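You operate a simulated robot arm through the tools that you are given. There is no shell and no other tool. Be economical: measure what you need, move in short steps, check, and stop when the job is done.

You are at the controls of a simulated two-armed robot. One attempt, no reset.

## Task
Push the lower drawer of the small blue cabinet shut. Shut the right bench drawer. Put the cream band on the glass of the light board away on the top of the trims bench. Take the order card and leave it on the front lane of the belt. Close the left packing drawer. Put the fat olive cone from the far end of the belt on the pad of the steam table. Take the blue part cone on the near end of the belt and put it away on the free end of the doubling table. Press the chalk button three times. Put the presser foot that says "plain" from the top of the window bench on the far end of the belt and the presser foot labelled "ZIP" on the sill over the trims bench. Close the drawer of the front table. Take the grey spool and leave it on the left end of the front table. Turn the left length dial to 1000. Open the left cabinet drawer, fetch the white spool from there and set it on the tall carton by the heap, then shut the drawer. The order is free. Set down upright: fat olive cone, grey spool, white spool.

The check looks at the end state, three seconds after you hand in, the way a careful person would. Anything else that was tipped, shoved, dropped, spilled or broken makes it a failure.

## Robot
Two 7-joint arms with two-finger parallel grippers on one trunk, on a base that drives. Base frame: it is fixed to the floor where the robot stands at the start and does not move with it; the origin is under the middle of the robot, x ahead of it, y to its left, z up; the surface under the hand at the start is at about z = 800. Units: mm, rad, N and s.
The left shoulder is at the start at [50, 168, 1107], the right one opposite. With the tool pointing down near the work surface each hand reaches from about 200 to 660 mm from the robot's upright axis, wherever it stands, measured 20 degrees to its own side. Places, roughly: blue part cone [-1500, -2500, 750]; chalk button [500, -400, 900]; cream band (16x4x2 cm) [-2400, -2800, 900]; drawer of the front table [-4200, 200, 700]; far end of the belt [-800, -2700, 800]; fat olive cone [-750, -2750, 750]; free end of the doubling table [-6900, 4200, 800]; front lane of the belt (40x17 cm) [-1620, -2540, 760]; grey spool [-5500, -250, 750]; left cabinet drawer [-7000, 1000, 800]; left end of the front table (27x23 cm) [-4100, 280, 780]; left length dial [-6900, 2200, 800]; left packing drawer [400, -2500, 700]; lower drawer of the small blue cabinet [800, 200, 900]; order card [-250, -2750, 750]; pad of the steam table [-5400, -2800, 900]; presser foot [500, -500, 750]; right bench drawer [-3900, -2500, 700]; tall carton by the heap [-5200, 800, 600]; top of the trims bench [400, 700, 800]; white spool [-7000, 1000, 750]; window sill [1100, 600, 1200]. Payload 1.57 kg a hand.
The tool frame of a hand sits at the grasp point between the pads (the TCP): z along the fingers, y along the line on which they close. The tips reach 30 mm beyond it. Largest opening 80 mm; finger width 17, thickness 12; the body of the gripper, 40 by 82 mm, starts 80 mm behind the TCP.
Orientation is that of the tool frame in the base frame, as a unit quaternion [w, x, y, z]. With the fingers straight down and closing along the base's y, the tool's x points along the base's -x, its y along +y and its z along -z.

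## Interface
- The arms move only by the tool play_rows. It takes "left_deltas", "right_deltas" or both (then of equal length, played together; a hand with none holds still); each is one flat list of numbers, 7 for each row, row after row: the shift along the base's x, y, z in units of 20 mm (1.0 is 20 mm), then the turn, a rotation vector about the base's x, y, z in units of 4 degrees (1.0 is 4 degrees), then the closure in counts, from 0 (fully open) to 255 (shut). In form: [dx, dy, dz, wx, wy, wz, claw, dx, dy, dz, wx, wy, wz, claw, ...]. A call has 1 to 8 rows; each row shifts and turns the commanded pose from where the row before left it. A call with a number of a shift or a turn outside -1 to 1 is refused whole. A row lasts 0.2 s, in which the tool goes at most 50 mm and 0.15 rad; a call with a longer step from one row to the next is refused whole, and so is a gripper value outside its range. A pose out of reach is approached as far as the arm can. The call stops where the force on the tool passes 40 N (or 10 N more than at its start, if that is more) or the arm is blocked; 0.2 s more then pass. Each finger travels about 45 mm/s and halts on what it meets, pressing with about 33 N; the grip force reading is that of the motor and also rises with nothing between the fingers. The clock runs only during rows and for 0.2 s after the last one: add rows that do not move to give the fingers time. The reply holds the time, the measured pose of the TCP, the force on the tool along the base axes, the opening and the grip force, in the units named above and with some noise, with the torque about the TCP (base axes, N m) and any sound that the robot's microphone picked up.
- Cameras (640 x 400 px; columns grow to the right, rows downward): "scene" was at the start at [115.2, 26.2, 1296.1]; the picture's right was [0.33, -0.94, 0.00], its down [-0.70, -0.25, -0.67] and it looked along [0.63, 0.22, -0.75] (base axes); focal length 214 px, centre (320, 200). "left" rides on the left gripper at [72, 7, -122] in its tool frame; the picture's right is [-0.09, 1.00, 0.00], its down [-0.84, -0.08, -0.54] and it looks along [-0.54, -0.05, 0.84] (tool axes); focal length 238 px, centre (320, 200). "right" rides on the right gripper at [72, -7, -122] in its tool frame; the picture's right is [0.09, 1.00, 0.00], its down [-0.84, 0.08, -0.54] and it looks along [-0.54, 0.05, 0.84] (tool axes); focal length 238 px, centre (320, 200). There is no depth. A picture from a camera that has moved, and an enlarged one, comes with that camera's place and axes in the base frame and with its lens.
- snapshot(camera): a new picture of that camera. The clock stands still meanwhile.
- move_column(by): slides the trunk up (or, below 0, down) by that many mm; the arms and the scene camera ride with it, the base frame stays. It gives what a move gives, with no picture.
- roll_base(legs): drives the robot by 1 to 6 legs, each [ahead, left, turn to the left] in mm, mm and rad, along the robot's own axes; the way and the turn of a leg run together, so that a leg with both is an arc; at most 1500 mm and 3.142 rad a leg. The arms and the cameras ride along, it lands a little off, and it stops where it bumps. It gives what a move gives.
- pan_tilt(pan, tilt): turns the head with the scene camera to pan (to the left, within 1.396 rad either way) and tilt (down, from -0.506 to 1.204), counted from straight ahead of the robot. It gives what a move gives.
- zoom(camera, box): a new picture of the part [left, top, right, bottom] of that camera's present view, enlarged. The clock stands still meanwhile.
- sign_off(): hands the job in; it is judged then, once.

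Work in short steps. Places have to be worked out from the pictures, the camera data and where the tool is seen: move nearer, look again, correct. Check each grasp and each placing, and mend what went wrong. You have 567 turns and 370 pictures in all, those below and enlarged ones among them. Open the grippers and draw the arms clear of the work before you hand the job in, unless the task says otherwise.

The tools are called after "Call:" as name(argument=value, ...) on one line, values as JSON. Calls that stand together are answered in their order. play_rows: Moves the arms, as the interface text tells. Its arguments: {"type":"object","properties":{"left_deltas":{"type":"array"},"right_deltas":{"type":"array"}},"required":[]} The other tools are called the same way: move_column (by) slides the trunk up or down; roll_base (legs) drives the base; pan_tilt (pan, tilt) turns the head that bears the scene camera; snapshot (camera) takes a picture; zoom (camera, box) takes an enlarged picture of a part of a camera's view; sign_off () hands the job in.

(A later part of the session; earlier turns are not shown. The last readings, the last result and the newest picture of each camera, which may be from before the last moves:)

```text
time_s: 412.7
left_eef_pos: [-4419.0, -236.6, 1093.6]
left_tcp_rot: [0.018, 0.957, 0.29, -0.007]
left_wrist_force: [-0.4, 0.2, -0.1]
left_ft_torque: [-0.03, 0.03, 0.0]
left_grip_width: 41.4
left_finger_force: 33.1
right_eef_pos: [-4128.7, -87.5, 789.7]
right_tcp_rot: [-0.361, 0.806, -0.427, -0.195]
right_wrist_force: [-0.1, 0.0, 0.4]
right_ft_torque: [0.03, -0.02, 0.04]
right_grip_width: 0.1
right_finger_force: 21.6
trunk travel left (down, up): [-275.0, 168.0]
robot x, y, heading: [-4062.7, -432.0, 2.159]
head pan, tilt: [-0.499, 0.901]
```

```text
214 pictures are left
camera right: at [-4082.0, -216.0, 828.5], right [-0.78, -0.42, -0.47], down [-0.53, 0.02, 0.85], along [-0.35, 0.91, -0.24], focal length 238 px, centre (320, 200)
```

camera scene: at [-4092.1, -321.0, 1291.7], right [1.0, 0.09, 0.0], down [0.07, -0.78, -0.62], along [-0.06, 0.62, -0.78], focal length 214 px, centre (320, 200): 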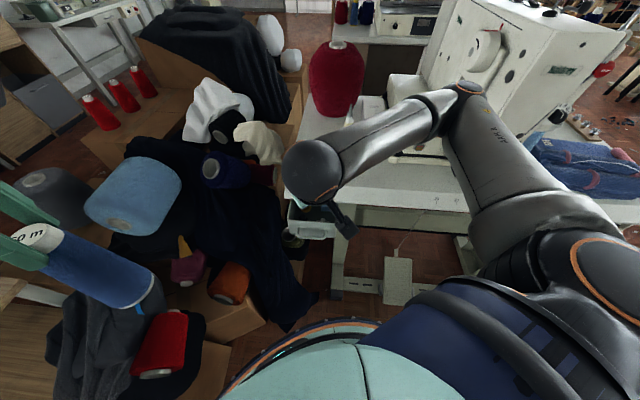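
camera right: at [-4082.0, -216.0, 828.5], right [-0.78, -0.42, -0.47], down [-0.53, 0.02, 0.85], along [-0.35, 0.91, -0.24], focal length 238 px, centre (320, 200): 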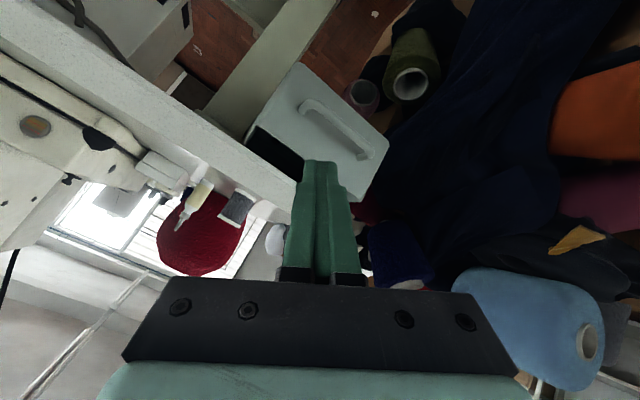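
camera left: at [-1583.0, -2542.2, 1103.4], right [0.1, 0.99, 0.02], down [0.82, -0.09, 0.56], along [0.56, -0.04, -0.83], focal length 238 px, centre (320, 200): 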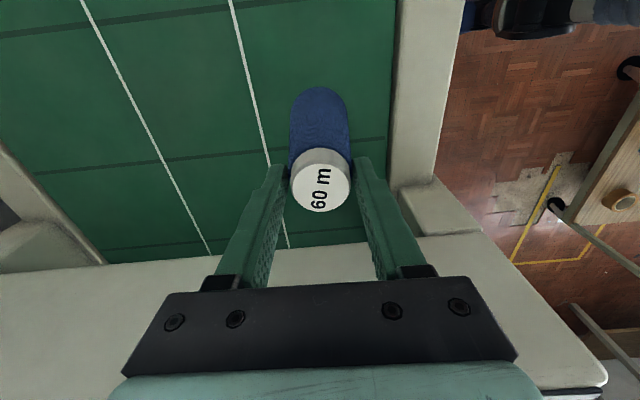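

Face center at ≈[-4134,-7,710]. Lower 60 mm and push forward.

Call:
play_rows(right_deltas=[-0.1, 0, -1, 0, 0, 0, 255, -0.1, 0, -1, 0, 0, 0, 255, 0, 0, -0.8, 0, 0, 0, 255, 0, 0.6, 0, 0, 0, 0, 255, 0, 0.6, 0, 0, 0, 0, 255, 0, 0.6, 0, 0, 0, 0, 255, 0, 0.6, 0, 0, 0, 0, 255, 0, 0.6, 0, 0, 0, 0, 255])

Call:
play_rows(right_deltas=[0, 0.6, 0, 0, 0, 0, 255, 0, 0.6, 0, 0, 0, 0, 255, 0, 0.6, 0, 0, 0, 0, 255, 0, 0.6, 0, 0, 0, 0, 255, 0, 0.6, 0, 0, 0, 0, 255, 0, 0.6, 0, 0, 0, 0, 255, 0, 0.6, 0, 0, 0, 0, 255, 0, 0.6, 0, 0, 0, 0, 255])

Call:
snapshot(camera="right")

```text
time_s: 414.5
left_eef_pos: [-4417.4, -236.6, 1095.4]
left_tcp_rot: [0.017, 0.957, 0.29, -0.009]
left_wrist_force: [-0.2, -0.1, 0.2]
left_ft_torque: [0.01, -0.02, 0.0]
left_grip_width: 41.6
left_finger_force: 32.9
right_eef_pos: [-4134.6, -28.9, 733.3]
right_tcp_rot: [-0.361, 0.805, -0.427, -0.197]
right_wrist_force: [0.5, 0.5, -0.5]
right_ft_torque: [-0.01, 0.01, 0.01]
right_grip_width: 0.2
right_finger_force: 21.6
trunk travel left (down, up): [-275.0, 168.0]
robot x, y, heading: [-4060.6, -428.0, 2.16]
head pan, tilt: [-0.499, 0.901]
```

```text
time_s: 416.3
left_eef_pos: [-4418.1, -237.0, 1094.9]
left_tcp_rot: [0.018, 0.957, 0.289, -0.008]
left_wrist_force: [0.0, 0.3, -0.4]
left_ft_torque: [-0.01, -0.02, 0.0]
left_grip_width: 41.2
left_finger_force: 33.2
right_eef_pos: [-4133.6, 69.2, 731.9]
right_tcp_rot: [-0.362, 0.805, -0.426, -0.196]
right_wrist_force: [0.0, 0.6, -0.1]
right_ft_torque: [-0.02, -0.01, -0.01]
right_grip_width: 0.0
right_finger_force: 21.3
trunk travel left (down, up): [-275.0, 168.0]
robot x, y, heading: [-4066.8, -428.8, 2.16]
head pan, tilt: [-0.499, 0.901]
```

```text
213 pictures are left
camera right: at [-4086.8, -60.1, 770.7], right [-0.78, -0.42, -0.47], down [-0.53, 0.02, 0.85], along [-0.35, 0.91, -0.24], focal length 238 px, centre (320, 200)
```

right: 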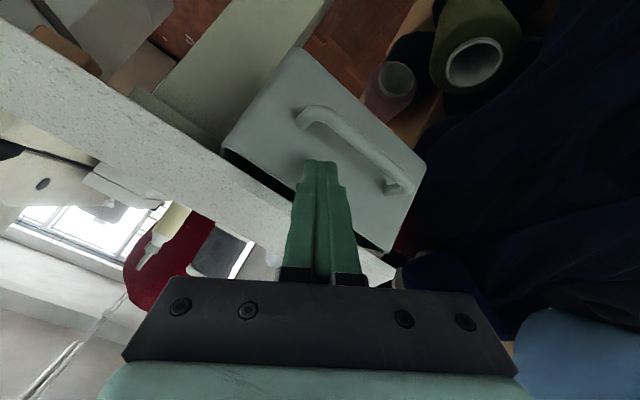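

The drawer is moving in. Continue slowly, minding the table edge above the fingers.

Call:
play_rows(right_deltas=[0, 0.4, 0, 0, 0, 0, 255, 0, 0.4, 0, 0, 0, 0, 255, 0, 0.4, 0, 0, 0, 0, 255])

Call:
snapshot(camera="right")

Call:
zoom(camera="scene", box=[220, 140, 400, 320])

```text
time_s: 417.1
left_eef_pos: [-4417.2, -237.8, 1095.2]
left_tcp_rot: [0.018, 0.957, 0.289, -0.008]
left_wrist_force: [0.0, 0.1, -0.9]
left_ft_torque: [0.0, 0.02, 0.02]
left_grip_width: 41.6
left_finger_force: 32.9
right_eef_pos: [-4133.5, 91.5, 732.3]
right_tcp_rot: [-0.361, 0.806, -0.426, -0.197]
right_wrist_force: [0.2, -0.4, -1.1]
right_ft_torque: [-0.02, -0.01, -0.02]
right_grip_width: 0.1
right_finger_force: 21.8
trunk travel left (down, up): [-275.0, 168.0]
robot x, y, heading: [-4067.4, -428.4, 2.162]
head pan, tilt: [-0.499, 0.901]
```

```text
212 pictures are left
camera right: at [-4086.7, -36.2, 770.7], right [-0.77, -0.42, -0.47], down [-0.53, 0.02, 0.85], along [-0.35, 0.91, -0.24], focal length 238 px, centre (320, 200)
```

right: 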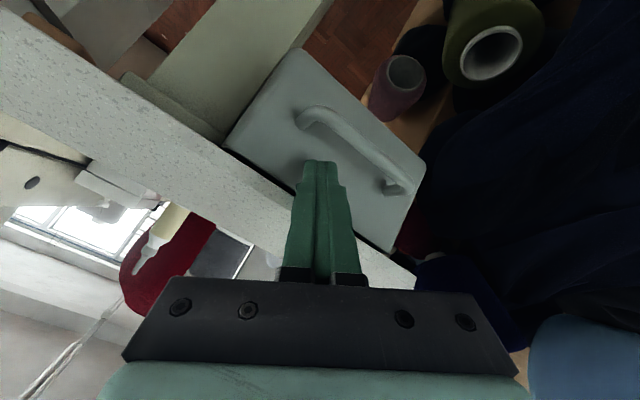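

```text
2.22 times, centred on (310, 230) of scene
camera zoom: at [-4092.1, -320.9, 1291.7], right [1.0, 0.09, 0.0], down [0.07, -0.78, -0.62], along [-0.06, 0.62, -0.78], focal length 477 px, centre (342, 133)
```

zoom: 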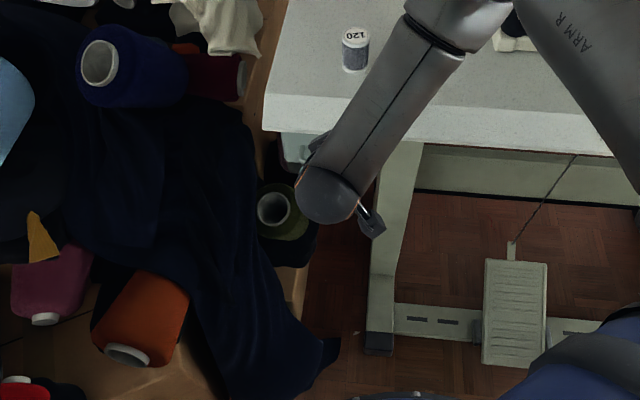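

Call:
play_rows(right_deltas=[0, 0.3, 0, 0, 0, 0, 255, 0, 0.3, 0, 0, 0, 0, 255, 0, 0.3, 0, 0, 0, 0, 255, 0, 0.3, 0, 0, 0, 0, 255])

Call:
snapshot(camera="right")

```text
time_s: 418.0
left_eef_pos: [-4418.0, -235.5, 1094.4]
left_tcp_rot: [0.018, 0.957, 0.289, -0.009]
left_wrist_force: [-0.1, 0.5, 0.6]
left_ft_torque: [-0.02, 0.01, 0.01]
left_grip_width: 41.4
left_finger_force: 33.7
right_eef_pos: [-4134.6, 103.6, 727.8]
right_tcp_rot: [-0.35, 0.813, -0.425, -0.191]
right_wrist_force: [0.1, -1.8, -0.7]
right_ft_torque: [0.03, 0.0, 0.0]
right_grip_width: 0.2
right_finger_force: 21.4
trunk travel left (down, up): [-275.0, 168.0]
robot x, y, heading: [-4061.4, -430.3, 2.163]
head pan, tilt: [-0.499, 0.901]
stopped in row 4 (right hand): the force on the tool passed its limit at 43 N (the readings are from after the stop); the commanded pose is now the measured one
```

```text
210 pictures are left
camera right: at [-4086.8, -23.2, 769.2], right [-0.77, -0.44, -0.46], down [-0.53, 0.04, 0.85], along [-0.36, 0.9, -0.26], focal length 238 px, centre (320, 200)
```

right: 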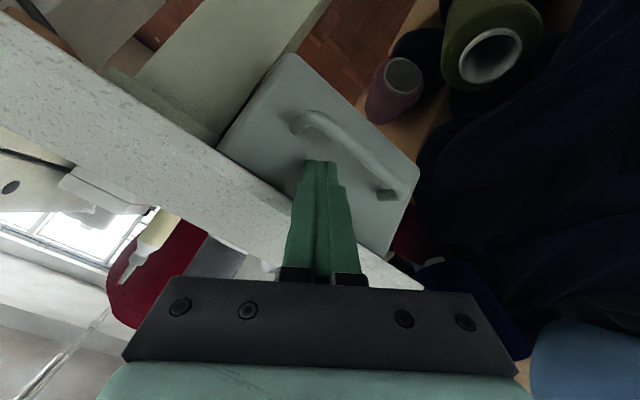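

It stopped; the dark gap is gone. Back away and look from the front.

Call:
play_rows(right_deltas=[0, -0.8, -0.1, 0, 0, 0, 255, 0, -0.9, -0.1, 0, 0, 0, 255, 0, -0.9, 0, 0, 0, 0, 255, 0, -0.9, 0, 0, 0, 0, 255, 0, -0.9, 0, 0, 0, 0, 255, 0, -0.9, 0, 0, 0, 0, 255, 0, -0.9, 0, 0, 0, 0, 255, 0, -0.5, 0.3, 0, 0, 0, 255])

Call:
snapshot(camera="right")

```text
time_s: 419.8
left_eef_pos: [-4417.8, -236.6, 1095.5]
left_tcp_rot: [0.017, 0.957, 0.29, -0.007]
left_wrist_force: [0.0, 0.0, -1.3]
left_ft_torque: [0.02, -0.02, -0.01]
left_grip_width: 41.6
left_finger_force: 33.2
right_eef_pos: [-4134.5, -30.6, 729.8]
right_tcp_rot: [-0.351, 0.812, -0.425, -0.192]
right_wrist_force: [0.8, -0.5, 0.3]
right_ft_torque: [-0.01, 0.03, 0.0]
right_grip_width: 0.1
right_finger_force: 21.4
trunk travel left (down, up): [-275.0, 168.0]
robot x, y, heading: [-4064.0, -430.4, 2.163]
head pan, tilt: [-0.499, 0.901]
```

```text
209 pictures are left
camera right: at [-4086.3, -157.4, 771.8], right [-0.77, -0.44, -0.46], down [-0.53, 0.04, 0.85], along [-0.36, 0.9, -0.26], focal length 238 px, centre (320, 200)
```

right: 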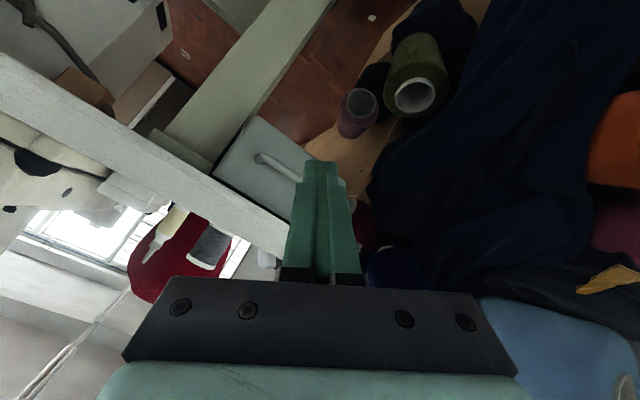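

Call:
zoom(camera="right", box=[180, 80, 340, 260])

Call:
zoom(camera="scene", box=[260, 140, 400, 280])

```text
2.22 times, centred on (260, 170) of right
camera zoom: at [-4086.3, -157.4, 771.8], right [-0.77, -0.44, -0.46], down [-0.53, 0.04, 0.85], along [-0.36, 0.9, -0.26], focal length 530 px, centre (453, 267)
```

zoom: 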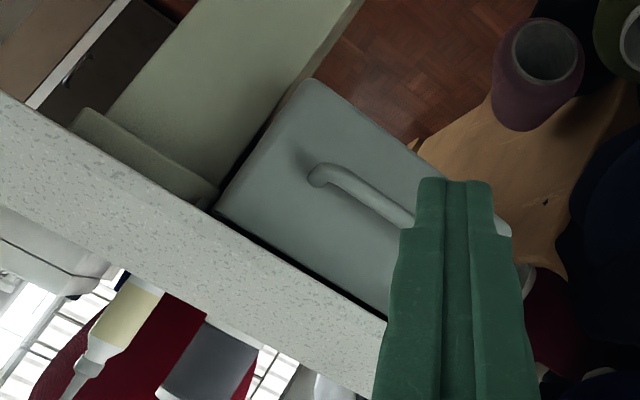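

```text
2.86 times, centred on (330, 210) of scene
camera zoom: at [-4092.1, -321.6, 1291.7], right [1.0, 0.09, 0.0], down [0.07, -0.78, -0.62], along [-0.06, 0.62, -0.78], focal length 613 px, centre (291, 171)
```

zoom: 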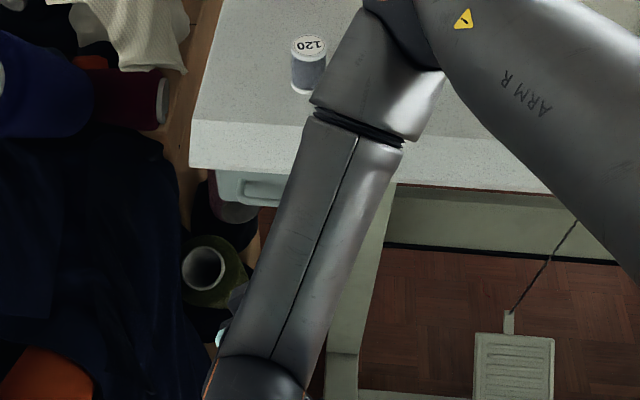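

The stop may have been the table edge against the fingers. I push again 30 mm lower to be sure the drawer is home.

Call:
play_rows(right_deltas=[0, 0, -0.9, 0, 0, 0, 255, 0, 0, -0.9, 0, 0, 0, 255, 0, 0.9, 0, 0, 0, 0, 255, 0, 0.9, 0, 0, 0, 0, 255, 0, 0.9, 0, 0, 0, 0, 255, 0, 0.9, 0, 0, 0, 0, 255, 0, 0.6, 0, 0, 0, 0, 255, 0, 0.6, 0, 0, 0, 0, 255])

Call:
play_rows(right_deltas=[0, 0.4, 0, 0, 0, 0, 255, 0, 0.4, 0, 0, 0, 0, 255, 0, 0.3, 0, 0, 0, 0, 255, 0, 0.3, 0, 0, 0, 0, 255, 0, 0.3, 0, 0, 0, 0, 255, 0, 0.3, 0, 0, 0, 0, 255, 0, 0.3, 0, 0, 0, 0, 255, 0, 0.3, 0, 0, 0, 0, 255])

Call:
snapshot(camera="right")

```text
time_s: 421.6
left_eef_pos: [-4418.2, -238.1, 1094.9]
left_tcp_rot: [0.018, 0.957, 0.29, -0.007]
left_wrist_force: [-0.6, 0.0, -0.3]
left_ft_torque: [0.03, 0.03, 0.04]
left_grip_width: 41.5
left_finger_force: 33.0
right_eef_pos: [-4135.8, 64.9, 694.4]
right_tcp_rot: [-0.351, 0.812, -0.426, -0.192]
right_wrist_force: [-1.2, 0.2, -1.2]
right_ft_torque: [0.0, 0.0, 0.01]
right_grip_width: 0.0
right_finger_force: 21.4
trunk travel left (down, up): [-275.0, 168.0]
robot x, y, heading: [-4061.2, -433.4, 2.165]
head pan, tilt: [-0.499, 0.901]
```

```text
time_s: 422.9
left_eef_pos: [-4416.8, -236.6, 1095.0]
left_tcp_rot: [0.018, 0.957, 0.29, -0.008]
left_wrist_force: [-0.7, 0.0, -1.2]
left_ft_torque: [-0.01, -0.03, 0.04]
left_grip_width: 41.3
left_finger_force: 33.2
right_eef_pos: [-4134.7, 90.6, 688.9]
right_tcp_rot: [-0.34, 0.819, -0.423, -0.187]
right_wrist_force: [0.1, 0.4, -2.6]
right_ft_torque: [-0.05, 0.02, 0.01]
right_grip_width: 0.0
right_finger_force: 20.7
trunk travel left (down, up): [-275.0, 168.0]
robot x, y, heading: [-4065.4, -432.3, 2.162]
head pan, tilt: [-0.499, 0.901]
stopped in row 6 (right hand): the force on the tool passed its limit at 43 N (the readings are from after the stop); the commanded pose is now the measured one
```

```text
206 pictures are left
camera right: at [-4085.8, -33.9, 734.3], right [-0.76, -0.46, -0.45], down [-0.53, 0.05, 0.85], along [-0.37, 0.89, -0.29], focal length 238 px, centre (320, 200)
```

right: 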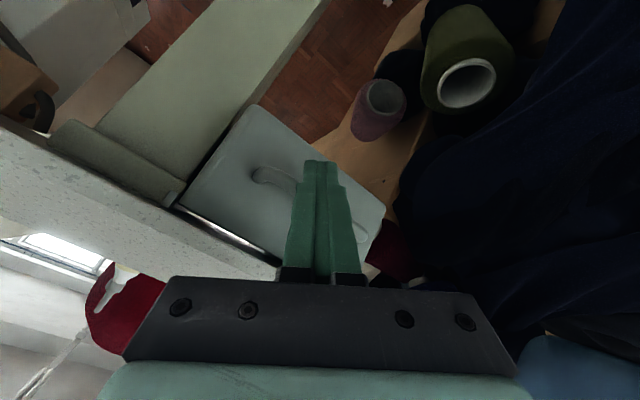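

The push via the handle stopped solidly too: the drawer is shut. Retract and restore the right hand.

Call:
play_rows(right_deltas=[0, -0.9, 0, 0, 0, 0, 255, 0, -0.9, 0, 0, 0, 0, 255, 0, -0.9, 0, 0, 0, 0, 255, 0, -0.9, 0.5, 0, 0, 0, 255, 0, -0.9, 1, 0, 0, 0, 255, 0, -0.5, 1, -1, 0, 0, 255, 0, 0, 1, -1, 0, 0, 255, 0, 0, 1, -1, 0, 0, 255])

Call:
play_rows(right_deltas=[0, 0, 1, -1, 0, 0, 0, 0, 0, 1, -1, 0, 0, 0, 0, 0, 1, -1, 0, 0, 0, 0, 0, 1, -1, 0, 0, 0, 0, 0, 1, -1, 0, 0, 0, 0, 0, 1, -1, 0, 0, 0, 0, 0, 1, -1, 0, 0, 0, 0, 0, 1, -0.7, 0, 0, 0])

Call:
roll_base(legs=[[0, 0, -0.6], [-450, 0, 0]])

Call:
snapshot(camera="scene")

```text
time_s: 424.7
left_eef_pos: [-4418.7, -238.3, 1095.1]
left_tcp_rot: [0.018, 0.957, 0.29, -0.008]
left_wrist_force: [0.9, -0.3, -0.9]
left_ft_torque: [0.0, 0.0, 0.02]
left_grip_width: 41.5
left_finger_force: 32.5
right_eef_pos: [-4134.5, -9.9, 780.5]
right_tcp_rot: [-0.252, 0.85, -0.44, -0.143]
right_wrist_force: [0.3, -1.0, 0.1]
right_ft_torque: [0.04, 0.02, -0.01]
right_grip_width: 0.1
right_finger_force: 21.2
trunk travel left (down, up): [-275.0, 168.0]
robot x, y, heading: [-4065.1, -429.6, 2.164]
head pan, tilt: [-0.499, 0.901]
```

```text
time_s: 426.5
left_eef_pos: [-4417.3, -237.7, 1096.3]
left_tcp_rot: [0.018, 0.957, 0.291, -0.008]
left_wrist_force: [-0.1, -0.1, -1.0]
left_ft_torque: [-0.02, -0.04, 0.03]
left_grip_width: 41.5
left_finger_force: 33.2
right_eef_pos: [-4134.7, -8.6, 939.9]
right_tcp_rot: [-0.017, 0.887, -0.461, -0.02]
right_wrist_force: [0.2, 0.8, 0.6]
right_ft_torque: [-0.01, -0.01, -0.04]
right_grip_width: 80.0
right_finger_force: 0.1
trunk travel left (down, up): [-275.0, 168.0]
robot x, y, heading: [-4065.6, -432.6, 2.164]
head pan, tilt: [-0.499, 0.901]
```

```text
time_s: 430.8
left_eef_pos: [-4252.2, -515.4, 1094.7]
left_tcp_rot: [0.015, 1.0, 0.006, -0.012]
left_wrist_force: [-0.9, 0.0, -0.3]
left_ft_torque: [0.03, 0.01, 0.01]
left_grip_width: 41.5
left_finger_force: 33.3
right_eef_pos: [-3889.5, -478.5, 940.8]
right_tcp_rot: [-0.023, 0.718, -0.696, -0.015]
right_wrist_force: [-1.0, 0.1, -0.6]
right_ft_torque: [0.01, -0.01, -0.02]
right_grip_width: 80.0
right_finger_force: 0.1
trunk travel left (down, up): [-275.0, 168.0]
robot x, y, heading: [-4056.3, -871.2, 1.587]
head pan, tilt: [-0.499, 0.901]
```

```text
205 pictures are left
camera scene: at [-4023.9, -763.7, 1291.8], right [0.89, -0.47, 0.0], down [-0.36, -0.69, -0.62], along [0.29, 0.55, -0.78], focal length 214 px, centre (320, 200)
```

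scene: 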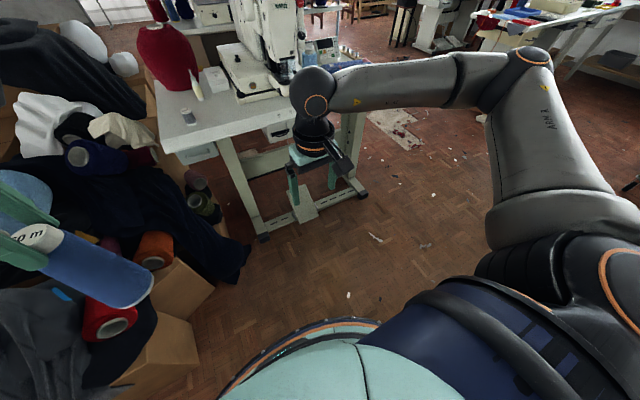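

Front-table drawer looks shut. Now travel to the west aisle: back off, strafe left, then north.

Call:
roll_base(legs=[[-380, 0, -0.015], [0, 1500, 0], [0, 790, 0], [700, 0, 0]])

Call:
pan_tilt(pan=0.2, tilt=0.35)

Call:
snapshot(camera="scene")

```text
time_s: 456.6
left_eef_pos: [-6520.1, -136.8, 1094.4]
left_tcp_rot: [0.014, 1.0, -0.013, -0.012]
left_wrist_force: [0.2, -0.1, 0.1]
left_ft_torque: [0.02, 0.02, 0.0]
left_grip_width: 41.3
left_finger_force: 32.5
right_eef_pos: [-6158.5, -112.3, 940.1]
right_tcp_rot: [0.023, -0.705, 0.708, 0.013]
right_wrist_force: [-0.1, -0.4, 0.1]
right_ft_torque: [0.01, 0.0, 0.0]
right_grip_width: 79.8
right_finger_force: 0.1
trunk travel left (down, up): [-275.0, 168.0]
robot x, y, heading: [-6345.5, -497.1, 1.547]
head pan, tilt: [-0.499, 0.901]
```

```text
time_s: 457.7
left_eef_pos: [-6521.7, -138.0, 1095.9]
left_tcp_rot: [0.015, 1.0, -0.012, -0.013]
left_wrist_force: [0.6, 0.0, -1.1]
left_ft_torque: [0.02, -0.02, 0.03]
left_grip_width: 41.3
left_finger_force: 33.5
right_eef_pos: [-6158.5, -111.8, 938.9]
right_tcp_rot: [0.023, -0.705, 0.708, 0.014]
right_wrist_force: [0.4, -1.1, 0.7]
right_ft_torque: [0.02, -0.02, -0.04]
right_grip_width: 80.4
right_finger_force: 0.1
trunk travel left (down, up): [-275.0, 168.0]
robot x, y, heading: [-6342.5, -496.1, 1.552]
head pan, tilt: [0.201, 0.351]
```

```text
204 pictures are left
camera scene: at [-6357.1, -366.7, 1339.2], right [0.98, 0.18, 0.0], down [0.06, -0.34, -0.94], along [-0.17, 0.92, -0.34], focal length 214 px, centre (320, 200)
```

scene: 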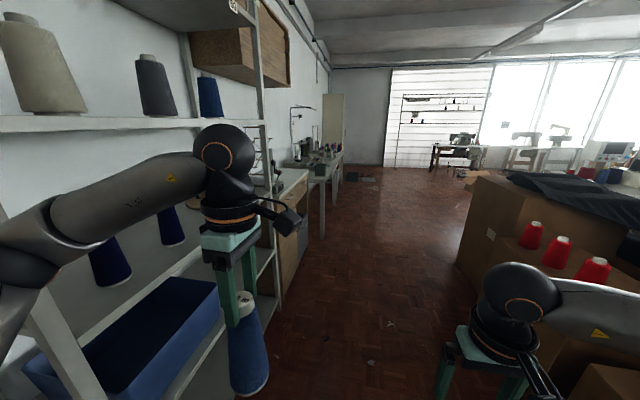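

Shift right away from the shelf, then north.

Call:
roll_base(legs=[[0, -150, 0.02], [1150, 0, 0]])

Call:
pan_tilt(pan=0.5, tilt=0.45)

Call:
snapshot(camera="scene")

Call:
pan_tilt(pan=-0.9, tilt=0.5)

Call:
snapshot(camera="scene")

```text
time_s: 465.1
left_eef_pos: [-6363.1, 1019.6, 1094.9]
left_tcp_rot: [0.015, 1.0, -0.01, -0.012]
left_wrist_force: [-0.5, -0.5, -0.8]
left_ft_torque: [0.01, 0.03, -0.01]
left_grip_width: 41.5
left_finger_force: 32.8
right_eef_pos: [-6001.3, 1046.4, 939.9]
right_tcp_rot: [-0.023, 0.708, -0.706, -0.015]
right_wrist_force: [0.2, 0.5, -1.3]
right_ft_torque: [-0.01, 0.0, -0.04]
right_grip_width: 80.0
right_finger_force: 0.1
trunk travel left (down, up): [-275.0, 168.0]
robot x, y, heading: [-6180.7, 657.3, 1.56]
head pan, tilt: [0.201, 0.351]
```

```text
time_s: 465.9
left_eef_pos: [-6362.3, 1020.4, 1095.6]
left_tcp_rot: [0.014, 1.0, -0.01, -0.012]
left_wrist_force: [0.0, -0.6, -1.0]
left_ft_torque: [0.03, -0.01, -0.02]
left_grip_width: 41.6
left_finger_force: 32.9
right_eef_pos: [-6001.6, 1045.6, 940.7]
right_tcp_rot: [-0.023, 0.708, -0.706, -0.014]
right_wrist_force: [-0.1, -1.1, -0.7]
right_ft_torque: [0.03, -0.05, -0.01]
right_grip_width: 80.1
right_finger_force: 0.2
trunk travel left (down, up): [-275.0, 168.0]
robot x, y, heading: [-6182.6, 657.5, 1.554]
head pan, tilt: [0.499, 0.45]
```

```text
203 pictures are left
camera scene: at [-6223.6, 781.0, 1330.1], right [0.88, 0.47, 0.0], down [0.2, -0.39, -0.9], along [-0.42, 0.8, -0.44], focal length 214 px, centre (320, 200)
```

scene: 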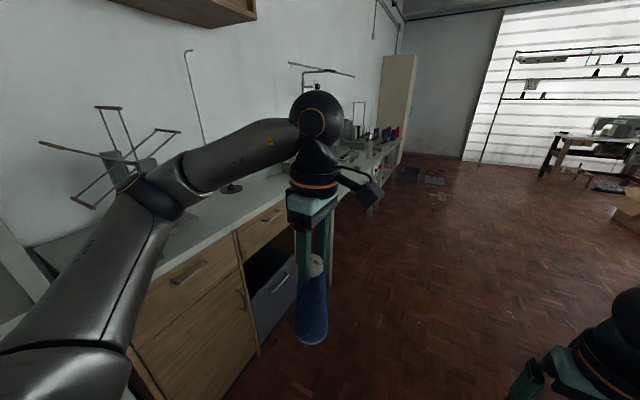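

```text
time_s: 467.5
left_eef_pos: [-6363.4, 1018.6, 1096.0]
left_tcp_rot: [0.015, 1.0, -0.009, -0.012]
left_wrist_force: [1.2, -0.9, 0.5]
left_ft_torque: [0.01, 0.03, -0.03]
left_grip_width: 41.5
left_finger_force: 33.0
right_eef_pos: [-5999.6, 1046.6, 940.8]
right_tcp_rot: [-0.023, 0.708, -0.706, -0.015]
right_wrist_force: [0.8, -0.6, 0.3]
right_ft_torque: [-0.02, -0.02, 0.0]
right_grip_width: 80.2
right_finger_force: 0.0
trunk travel left (down, up): [-275.0, 168.0]
robot x, y, heading: [-6184.4, 658.9, 1.561]
head pan, tilt: [-0.901, 0.499]
```

```text
202 pictures are left
camera scene: at [-6108.7, 755.2, 1325.6], right [0.61, -0.79, 0.0], down [-0.38, -0.29, -0.88], along [0.7, 0.54, -0.48], focal length 214 px, centre (320, 200)
```

scene: 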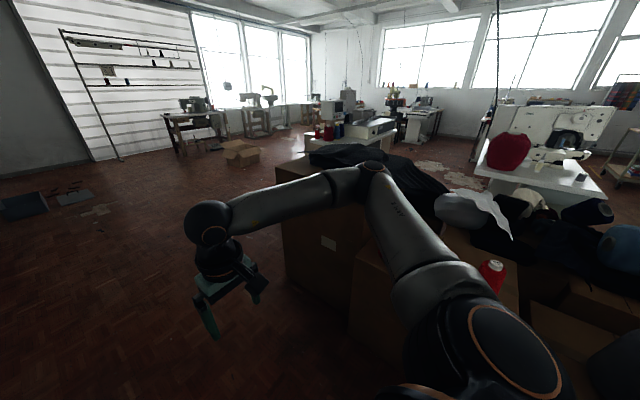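

Cabinet with the left drawer at y≈1080 seen. First deliver the blue cone further north.

Call:
roll_base(legs=[[1500, 0, 0], [1250, 0, 0]])

Call:
pan_tilt(pan=0.6, tilt=0.45)

Call:
snapshot(camera="scene")

```text
time_s: 481.1
left_eef_pos: [-6297.3, 3841.8, 1095.3]
left_tcp_rot: [0.015, 1.0, -0.015, -0.012]
left_wrist_force: [0.0, 0.8, 0.0]
left_ft_torque: [-0.01, 0.0, -0.03]
left_grip_width: 41.3
left_finger_force: 33.1
right_eef_pos: [-5934.4, 3863.0, 939.9]
right_tcp_rot: [0.023, -0.704, 0.71, 0.014]
right_wrist_force: [-0.1, 0.0, -0.1]
right_ft_torque: [0.01, 0.01, 0.01]
right_grip_width: 80.0
right_finger_force: 0.1
trunk travel left (down, up): [-275.0, 168.0]
robot x, y, heading: [-6122.8, 3480.3, 1.547]
head pan, tilt: [-0.901, 0.499]
```

```text
time_s: 482.7
left_eef_pos: [-6298.2, 3841.1, 1095.5]
left_tcp_rot: [0.015, 1.0, -0.015, -0.011]
left_wrist_force: [0.8, 0.2, -0.8]
left_ft_torque: [-0.01, 0.01, -0.05]
left_grip_width: 41.5
left_finger_force: 33.0
right_eef_pos: [-5934.7, 3864.2, 940.2]
right_tcp_rot: [0.023, -0.704, 0.709, 0.014]
right_wrist_force: [-0.6, -0.5, -0.4]
right_ft_torque: [0.01, 0.01, -0.01]
right_grip_width: 79.9
right_finger_force: 0.0
trunk travel left (down, up): [-275.0, 168.0]
robot x, y, heading: [-6123.1, 3480.6, 1.545]
head pan, tilt: [0.6, 0.45]
```

```text
201 pictures are left
camera scene: at [-6168.8, 3596.1, 1330.1], right [0.84, 0.54, 0.0], down [0.24, -0.37, -0.9], along [-0.49, 0.76, -0.44], focal length 214 px, centre (320, 200)
```

scene: 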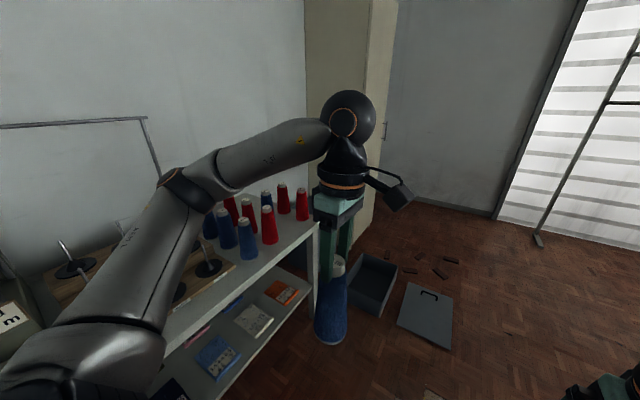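

The doubling table is on my left. Drive 450 further and face west for a better look.

Call:
roll_base(legs=[[450, 0, 0], [0, 0, 1.59]])

Call:
pan_tilt(pan=0.0, tilt=0.6)

Call:
snapshot(camera="scene")

```text
time_s: 489.4
left_eef_pos: [-6464.8, 3744.5, 1095.9]
left_tcp_rot: [0.019, 0.708, 0.706, 0.002]
left_wrist_force: [-0.8, 0.2, -1.3]
left_ft_torque: [0.01, 0.03, -0.01]
left_grip_width: 41.3
left_finger_force: 32.8
right_eef_pos: [-6498.4, 4107.2, 939.8]
right_tcp_rot: [-0.006, 1.0, 0.009, -0.026]
right_wrist_force: [-0.3, -0.2, 0.2]
right_ft_torque: [-0.02, 0.0, 0.04]
right_grip_width: 80.1
right_finger_force: 0.0
trunk travel left (down, up): [-275.0, 168.0]
robot x, y, heading: [-6109.1, 3933.0, -3.138]
head pan, tilt: [0.6, 0.45]
```

```text
time_s: 490.4
left_eef_pos: [-6466.4, 3744.4, 1095.5]
left_tcp_rot: [0.019, 0.708, 0.706, 0.002]
left_wrist_force: [-0.7, -0.1, -0.7]
left_ft_torque: [0.0, -0.01, 0.05]
left_grip_width: 41.4
left_finger_force: 32.8
right_eef_pos: [-6498.4, 4107.4, 940.1]
right_tcp_rot: [-0.006, 1.0, 0.01, -0.026]
right_wrist_force: [0.9, -0.8, -0.6]
right_ft_torque: [0.0, 0.04, 0.0]
right_grip_width: 80.1
right_finger_force: 0.0
trunk travel left (down, up): [-275.0, 168.0]
robot x, y, heading: [-6106.9, 3932.1, -3.142]
head pan, tilt: [0.0, 0.6]
```

```text
200 pictures are left
camera scene: at [-6235.6, 3931.9, 1316.5], right [0.0, 1.0, 0.0], down [0.56, 0.0, -0.83], along [-0.83, 0.0, -0.56], focal length 214 px, centre (320, 200)
```

scene: 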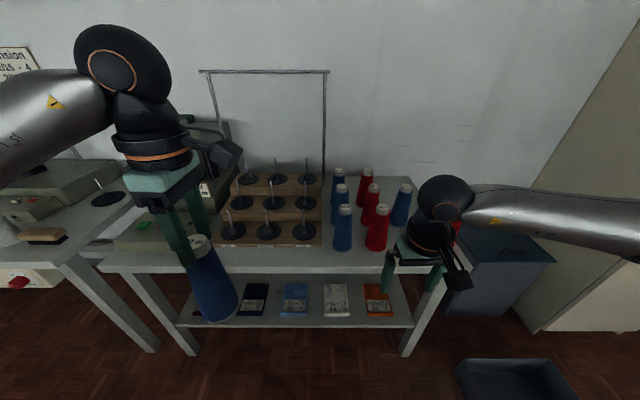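

Move the right hand out of the way to see the table's right end.

Call:
play_rows(right_deltas=[0.9, 0.9, 0.5, 0, 0, 0, 0, 0.9, 0.9, 0.5, 0, 0, 0, 0, 0.9, 0.9, 0.5, 0, 0, 0, 0, 0.9, 0.9, 0.5, 0, 0, 0, 0, 0.9, 0.9, 0.5, 0, 0, 0, 0, 0.5, 0.9, 0.5, 0, 0, 0, 0])

Call:
zoom(camera="scene", box=[180, 140, 480, 340])

```text
time_s: 491.8
left_eef_pos: [-6466.1, 3745.0, 1095.8]
left_tcp_rot: [0.019, 0.708, 0.706, 0.0]
left_wrist_force: [-0.3, -0.5, 0.0]
left_ft_torque: [0.03, -0.04, 0.03]
left_grip_width: 41.6
left_finger_force: 32.6
right_eef_pos: [-6397.2, 4216.4, 998.9]
right_tcp_rot: [-0.007, 1.0, 0.01, -0.026]
right_wrist_force: [0.4, 0.1, -0.1]
right_ft_torque: [0.05, 0.01, 0.02]
right_grip_width: 80.0
right_finger_force: 0.1
trunk travel left (down, up): [-275.0, 168.0]
robot x, y, heading: [-6109.8, 3932.3, -3.14]
head pan, tilt: [0.0, 0.6]
```

```text
2.00 times, centred on (330, 240) of scene
camera zoom: at [-6235.4, 3932.2, 1316.5], right [0.0, 1.0, 0.0], down [0.56, 0.0, -0.83], along [-0.83, 0.0, -0.56], focal length 429 px, centre (300, 120)
```

zoom: 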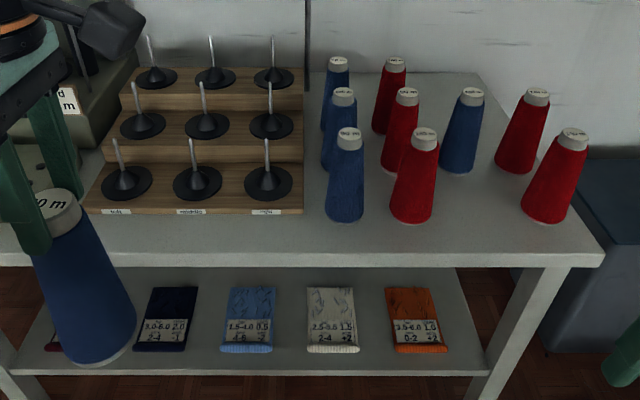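

Free spot between the red cones at the right front: ≈[-6740,4235] (≈110 mm from neighbors). Drive so the left hand reaches it.

Call:
roll_base(legs=[[0, -433, 0], [60, 0, 0]])

Call:
snapshot(camera="scene")

Call:
snapshot(camera="left")

```text
time_s: 496.7
left_eef_pos: [-6526.2, 4185.6, 1094.6]
left_tcp_rot: [0.019, 0.709, 0.705, 0.001]
left_wrist_force: [-0.7, -1.0, -0.7]
left_ft_torque: [0.02, -0.03, 0.03]
left_grip_width: 41.3
left_finger_force: 32.7
right_eef_pos: [-6457.0, 4657.4, 999.6]
right_tcp_rot: [-0.006, 1.0, 0.009, -0.026]
right_wrist_force: [0.5, -0.6, -0.1]
right_ft_torque: [-0.02, -0.03, 0.0]
right_grip_width: 80.0
right_finger_force: 0.0
trunk travel left (down, up): [-275.0, 168.0]
robot x, y, heading: [-6168.4, 4370.9, -3.141]
head pan, tilt: [0.0, 0.6]
```

```text
198 pictures are left
camera scene: at [-6295.7, 4371.9, 1316.4], right [0.0, 1.0, 0.0], down [0.57, 0.0, -0.82], along [-0.82, 0.0, -0.57], focal length 214 px, centre (320, 200)
```

scene: 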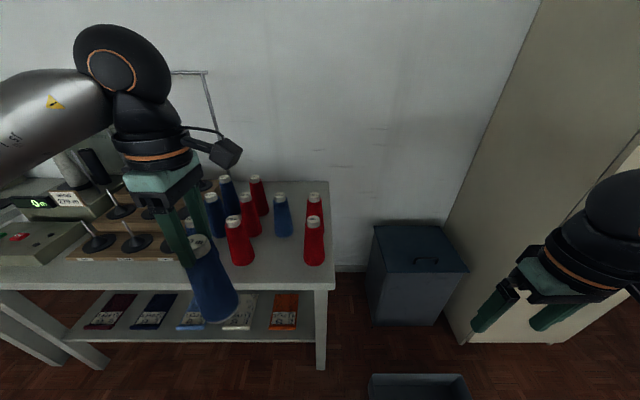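

```text
197 pictures are left
camera left: at [-6521.3, 4259.0, 1215.8], right [0.99, -0.1, 0.03], down [-0.1, -0.82, 0.56], along [-0.03, -0.56, -0.83], focal length 238 px, centre (320, 200)
```

left: 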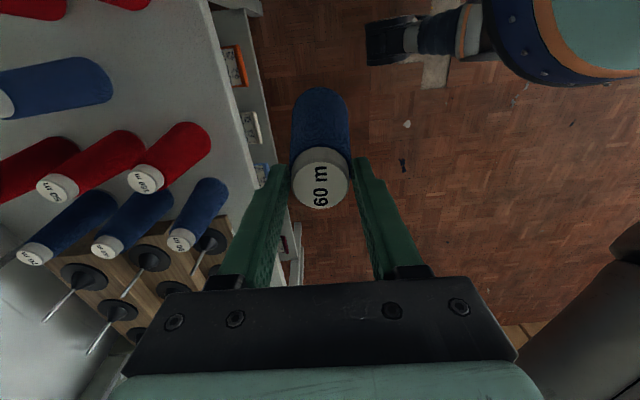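

Move over the gap: first y, then into the table.

Call:
play_rows(left_deltas=[0, 0.9, 0.3, 0, 0, 0, 255, 0, 0.9, 0.3, 0, 0, 0, 255, 0, 0.85, 0.3, 0, 0, 0, 255, -0.9, 0, 0, 0, 0, 0, 255, -0.9, 0, 0, 0, 0, 0, 255, -0.9, 0, 0, 0, 0, 0, 255, -0.9, 0, 0, 0, 0, 0, 255, -0.9, 0, 0, 0, 0, 0, 255])

Call:
play_rows(left_deltas=[-0.9, 0, 0, 0, 0, 0, 255, -0.9, 0, 0, 0, 0, 0, 255, -0.9, 0, 0, 0, 0, 0, 255, -0.9, 0, 0, 0, 0, 0, 255, -0.9, 0, 0, 0, 0, 0, 255, -0.9, 0, 0, 0, 0, 0, 255])

Call:
snapshot(camera="scene")

Call:
snapshot(camera="left")

```text
time_s: 498.5
left_eef_pos: [-6614.0, 4238.5, 1114.5]
left_tcp_rot: [0.019, 0.709, 0.705, 0.0]
left_wrist_force: [0.1, -0.5, -0.9]
left_ft_torque: [-0.04, -0.02, -0.02]
left_grip_width: 41.2
left_finger_force: 32.9
right_eef_pos: [-6456.0, 4656.0, 1000.1]
right_tcp_rot: [-0.007, 1.0, 0.009, -0.027]
right_wrist_force: [-0.4, -0.2, 0.1]
right_ft_torque: [0.0, -0.01, -0.03]
right_grip_width: 79.8
right_finger_force: 0.0
trunk travel left (down, up): [-275.0, 168.0]
robot x, y, heading: [-6165.0, 4375.5, -3.142]
head pan, tilt: [0.0, 0.6]
```

```text
time_s: 499.9
left_eef_pos: [-6723.7, 4237.5, 1113.4]
left_tcp_rot: [0.02, 0.709, 0.705, 0.002]
left_wrist_force: [0.3, -0.9, -1.1]
left_ft_torque: [-0.04, 0.0, -0.04]
left_grip_width: 41.5
left_finger_force: 32.9
right_eef_pos: [-6456.3, 4656.9, 999.5]
right_tcp_rot: [-0.005, 1.0, 0.009, -0.026]
right_wrist_force: [1.1, 0.0, 0.6]
right_ft_torque: [-0.02, 0.0, 0.0]
right_grip_width: 79.9
right_finger_force: 0.0
trunk travel left (down, up): [-275.0, 168.0]
robot x, y, heading: [-6169.3, 4372.8, -3.142]
head pan, tilt: [0.0, 0.6]
```

```text
196 pictures are left
camera scene: at [-6295.1, 4372.2, 1316.5], right [0.0, 1.0, 0.0], down [0.57, 0.0, -0.82], along [-0.82, 0.0, -0.57], focal length 214 px, centre (320, 200)
```

scene: 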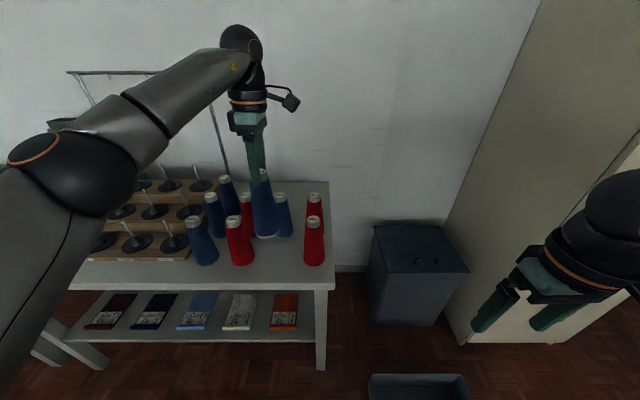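

```text
195 pictures are left
camera left: at [-6718.4, 4310.9, 1232.7], right [0.99, -0.1, 0.03], down [-0.1, -0.82, 0.56], along [-0.03, -0.56, -0.83], focal length 238 px, centre (320, 200)
```

left: 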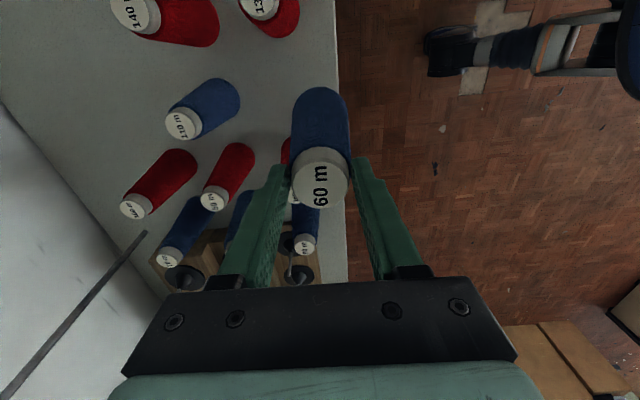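

Clear all round. Lower toward the table.

Call:
play_rows(left_deltas=[0, 0, -1, 0, 0, 0, 255, 0, 0, -1, 0, 0, 0, 255, 0, 0, -1, 0, 0, 0, 255, 0, 0, -1, 0, 0, 0, 255, 0, 0, -1, 0, 0, 0, 255, 0, 0, -0.7, 0, 0, 0, 255, 0, 0, -0.2, 0, 0, 0, 255, 0, 0, -0.2, 0, 0, 0, 255])

Call:
play_rows(left_deltas=[0, 0, -0.2, 0, 0, 0, 255, 0, 0, -0.2, 0, 0, 0, 255, 0, 0, -0.2, 0, 0, 0, 255, 0, 0, -0.2, 0, 0, 0, 255, 0, 0, -0.2, 0, 0, 0, 255, 0, 0, -0.15, 0, 0, 0, 255, 0, 0, -0.15, 0, 0, 0, 255])

```text
time_s: 501.7
left_eef_pos: [-6722.6, 4238.1, 991.3]
left_tcp_rot: [0.019, 0.708, 0.706, 0.001]
left_wrist_force: [0.1, 0.5, -0.5]
left_ft_torque: [-0.03, -0.04, 0.02]
left_grip_width: 41.4
left_finger_force: 32.8
right_eef_pos: [-6455.7, 4655.1, 1000.1]
right_tcp_rot: [-0.006, 1.0, 0.008, -0.026]
right_wrist_force: [0.4, 0.5, 0.0]
right_ft_torque: [-0.01, 0.01, -0.02]
right_grip_width: 79.7
right_finger_force: 0.0
trunk travel left (down, up): [-275.0, 168.0]
robot x, y, heading: [-6169.2, 4368.3, -3.143]
head pan, tilt: [0.0, 0.6]
```

```text
time_s: 503.3
left_eef_pos: [-6723.5, 4238.3, 964.3]
left_tcp_rot: [0.02, 0.708, 0.706, 0.0]
left_wrist_force: [-0.1, -0.2, -0.6]
left_ft_torque: [0.02, 0.03, 0.0]
left_grip_width: 41.4
left_finger_force: 33.1
right_eef_pos: [-6457.0, 4655.5, 999.1]
right_tcp_rot: [-0.006, 1.0, 0.008, -0.026]
right_wrist_force: [0.0, 0.0, 0.6]
right_ft_torque: [0.01, 0.01, 0.04]
right_grip_width: 80.1
right_finger_force: 0.0
trunk travel left (down, up): [-275.0, 168.0]
robot x, y, heading: [-6164.6, 4375.2, -3.143]
head pan, tilt: [0.0, 0.6]
```

Call:
play_rows(left_deltas=[0, 0, -0.15, 0, 0, 0, 255, 0, 0, -0.15, 0, 0, 0, 255, 0, 0, -0.15, 0, 0, 0, 255, 0, 0, -0.15, 0, 0, 0, 255, 0, 0, -0.15, 0, 0, 0, 255, 0, 0, -0.15, 0, 0, 0, 255, 0, 0, -0.15, 0, 0, 0, 255])

Call:
zoom(camera="scene", box=[160, 130, 360, 310])

```text
time_s: 504.9
left_eef_pos: [-6723.0, 4239.0, 943.4]
left_tcp_rot: [0.019, 0.708, 0.706, 0.001]
left_wrist_force: [0.0, -0.5, 0.0]
left_ft_torque: [-0.04, 0.0, 0.02]
left_grip_width: 41.1
left_finger_force: 33.1
right_eef_pos: [-6456.3, 4656.3, 1000.3]
right_tcp_rot: [-0.006, 1.0, 0.008, -0.027]
right_wrist_force: [0.2, -0.1, 0.7]
right_ft_torque: [-0.02, 0.03, 0.02]
right_grip_width: 79.8
right_finger_force: 0.0
trunk travel left (down, up): [-275.0, 168.0]
robot x, y, heading: [-6167.5, 4370.7, -3.143]
head pan, tilt: [0.0, 0.6]
```

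```text
2.22 times, centred on (260, 220) of scene
camera zoom: at [-6295.0, 4371.9, 1316.5], right [0.0, 1.0, 0.0], down [0.56, 0.0, -0.83], along [-0.83, 0.0, -0.56], focal length 477 px, centre (453, 156)
```

zoom: 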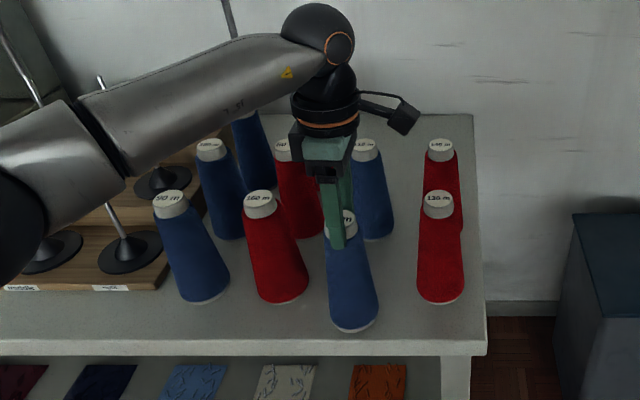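

The table is lower (≈758), so the cone is nearer the front edge than planned: shift 20 mm inward and lower to contact.

Call:
play_rows(left_deltas=[-0.5, 0, 0, 0, 0, 0, 255, -0.5, 0, 0, 0, 0, 0, 255, 0, 0, -0.15, 0, 0, 0, 255, 0, 0, -0.15, 0, 0, 0, 255, 0, 0, -0.15, 0, 0, 0, 255, 0, 0, -0.1, 0, 0, 0, 255, 0, 0, -0.1, 0, 0, 0, 255])

```text
time_s: 506.6
left_eef_pos: [-6742.8, 4237.8, 939.6]
left_tcp_rot: [0.015, 0.708, 0.706, -0.001]
left_wrist_force: [7.4, -1.7, 16.0]
left_ft_torque: [-0.21, -0.81, 0.06]
left_grip_width: 41.1
left_finger_force: 32.9
right_eef_pos: [-6454.8, 4655.6, 999.8]
right_tcp_rot: [-0.006, 1.0, 0.008, -0.027]
right_wrist_force: [0.1, 0.6, 0.0]
right_ft_torque: [0.02, 0.03, -0.01]
right_grip_width: 80.2
right_finger_force: 0.1
trunk travel left (down, up): [-275.0, 168.0]
robot x, y, heading: [-6166.8, 4371.1, -3.14]
head pan, tilt: [0.0, 0.6]
stopped in row 7 (left hand): the force on the tool passed its limit at 41 N (the readings are from after the stop); the commanded pose is now the measured one
```

Contact at TCP 939. Ease, open, and lift straight up.

Call:
play_rows(left_deltas=[0, 0, 0.1, 0, 0, 0, 255, 0, 0, 0, 0, 0, 0, 200, 0, 0, 0, 0, 0, 0, 130, 0, 0, 0, 0, 0, 0, 90, 0, 0, 0, 0, 0, 0, 90, 0, 0, 0.5, 0, 0, 0, 90, 0, 0, 1, 0, 0, 0, 90, 0, 0, 1, 0, 0, 0, 90])

Call:
play_rows(left_deltas=[0, 0, 1, 0, 0, 0, 60, 0, 0, 1, 0, 0, 0, 60, 0, 0, 1, 0, 0, 0, 60, 0, 0, 1, 0, 0, 0, 60, 0, 0, 1, 0, 0, 0, 60, 0.9, 0, 0.5, 0, 0, 0, 60, 0.9, 0, 0, 0, 0, 0, 60, 0.9, 0, 0, 0, 0, 0, 60])

Call:
zoom(camera="scene", box=[160, 130, 360, 310])

```text
time_s: 508.4
left_eef_pos: [-6745.2, 4237.3, 989.2]
left_tcp_rot: [0.015, 0.708, 0.706, -0.002]
left_wrist_force: [-0.3, 0.6, 0.1]
left_ft_torque: [0.02, -0.01, 0.01]
left_grip_width: 51.7
left_finger_force: 0.0
right_eef_pos: [-6454.9, 4655.8, 999.9]
right_tcp_rot: [-0.006, 1.0, 0.009, -0.026]
right_wrist_force: [0.7, 0.1, -0.5]
right_ft_torque: [0.03, -0.02, -0.02]
right_grip_width: 79.7
right_finger_force: 0.1
trunk travel left (down, up): [-275.0, 168.0]
robot x, y, heading: [-6169.2, 4375.6, -3.138]
head pan, tilt: [0.0, 0.6]
```

```text
time_s: 510.2
left_eef_pos: [-6691.5, 4237.2, 1098.7]
left_tcp_rot: [0.016, 0.708, 0.706, -0.001]
left_wrist_force: [-0.1, -0.4, -0.2]
left_ft_torque: [0.01, -0.01, 0.02]
left_grip_width: 61.1
left_finger_force: 0.1
right_eef_pos: [-6455.8, 4656.6, 1000.4]
right_tcp_rot: [-0.006, 1.0, 0.009, -0.027]
right_wrist_force: [-0.5, 0.1, -0.2]
right_ft_torque: [0.02, 0.01, 0.03]
right_grip_width: 79.9
right_finger_force: 0.1
trunk travel left (down, up): [-275.0, 168.0]
robot x, y, heading: [-6167.6, 4369.3, -3.135]
head pan, tilt: [0.0, 0.6]
```

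```text
2.22 times, centred on (260, 220) of scene
camera zoom: at [-6294.7, 4371.7, 1316.5], right [0.0, 1.0, 0.0], down [0.56, 0.0, -0.83], along [-0.83, 0.0, -0.56], focal length 477 px, centre (453, 156)
```

zoom: 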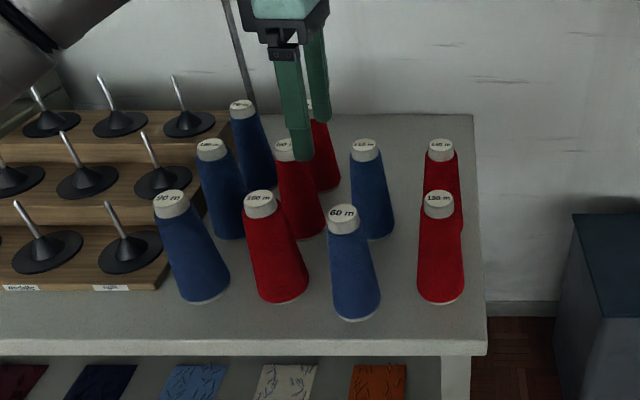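

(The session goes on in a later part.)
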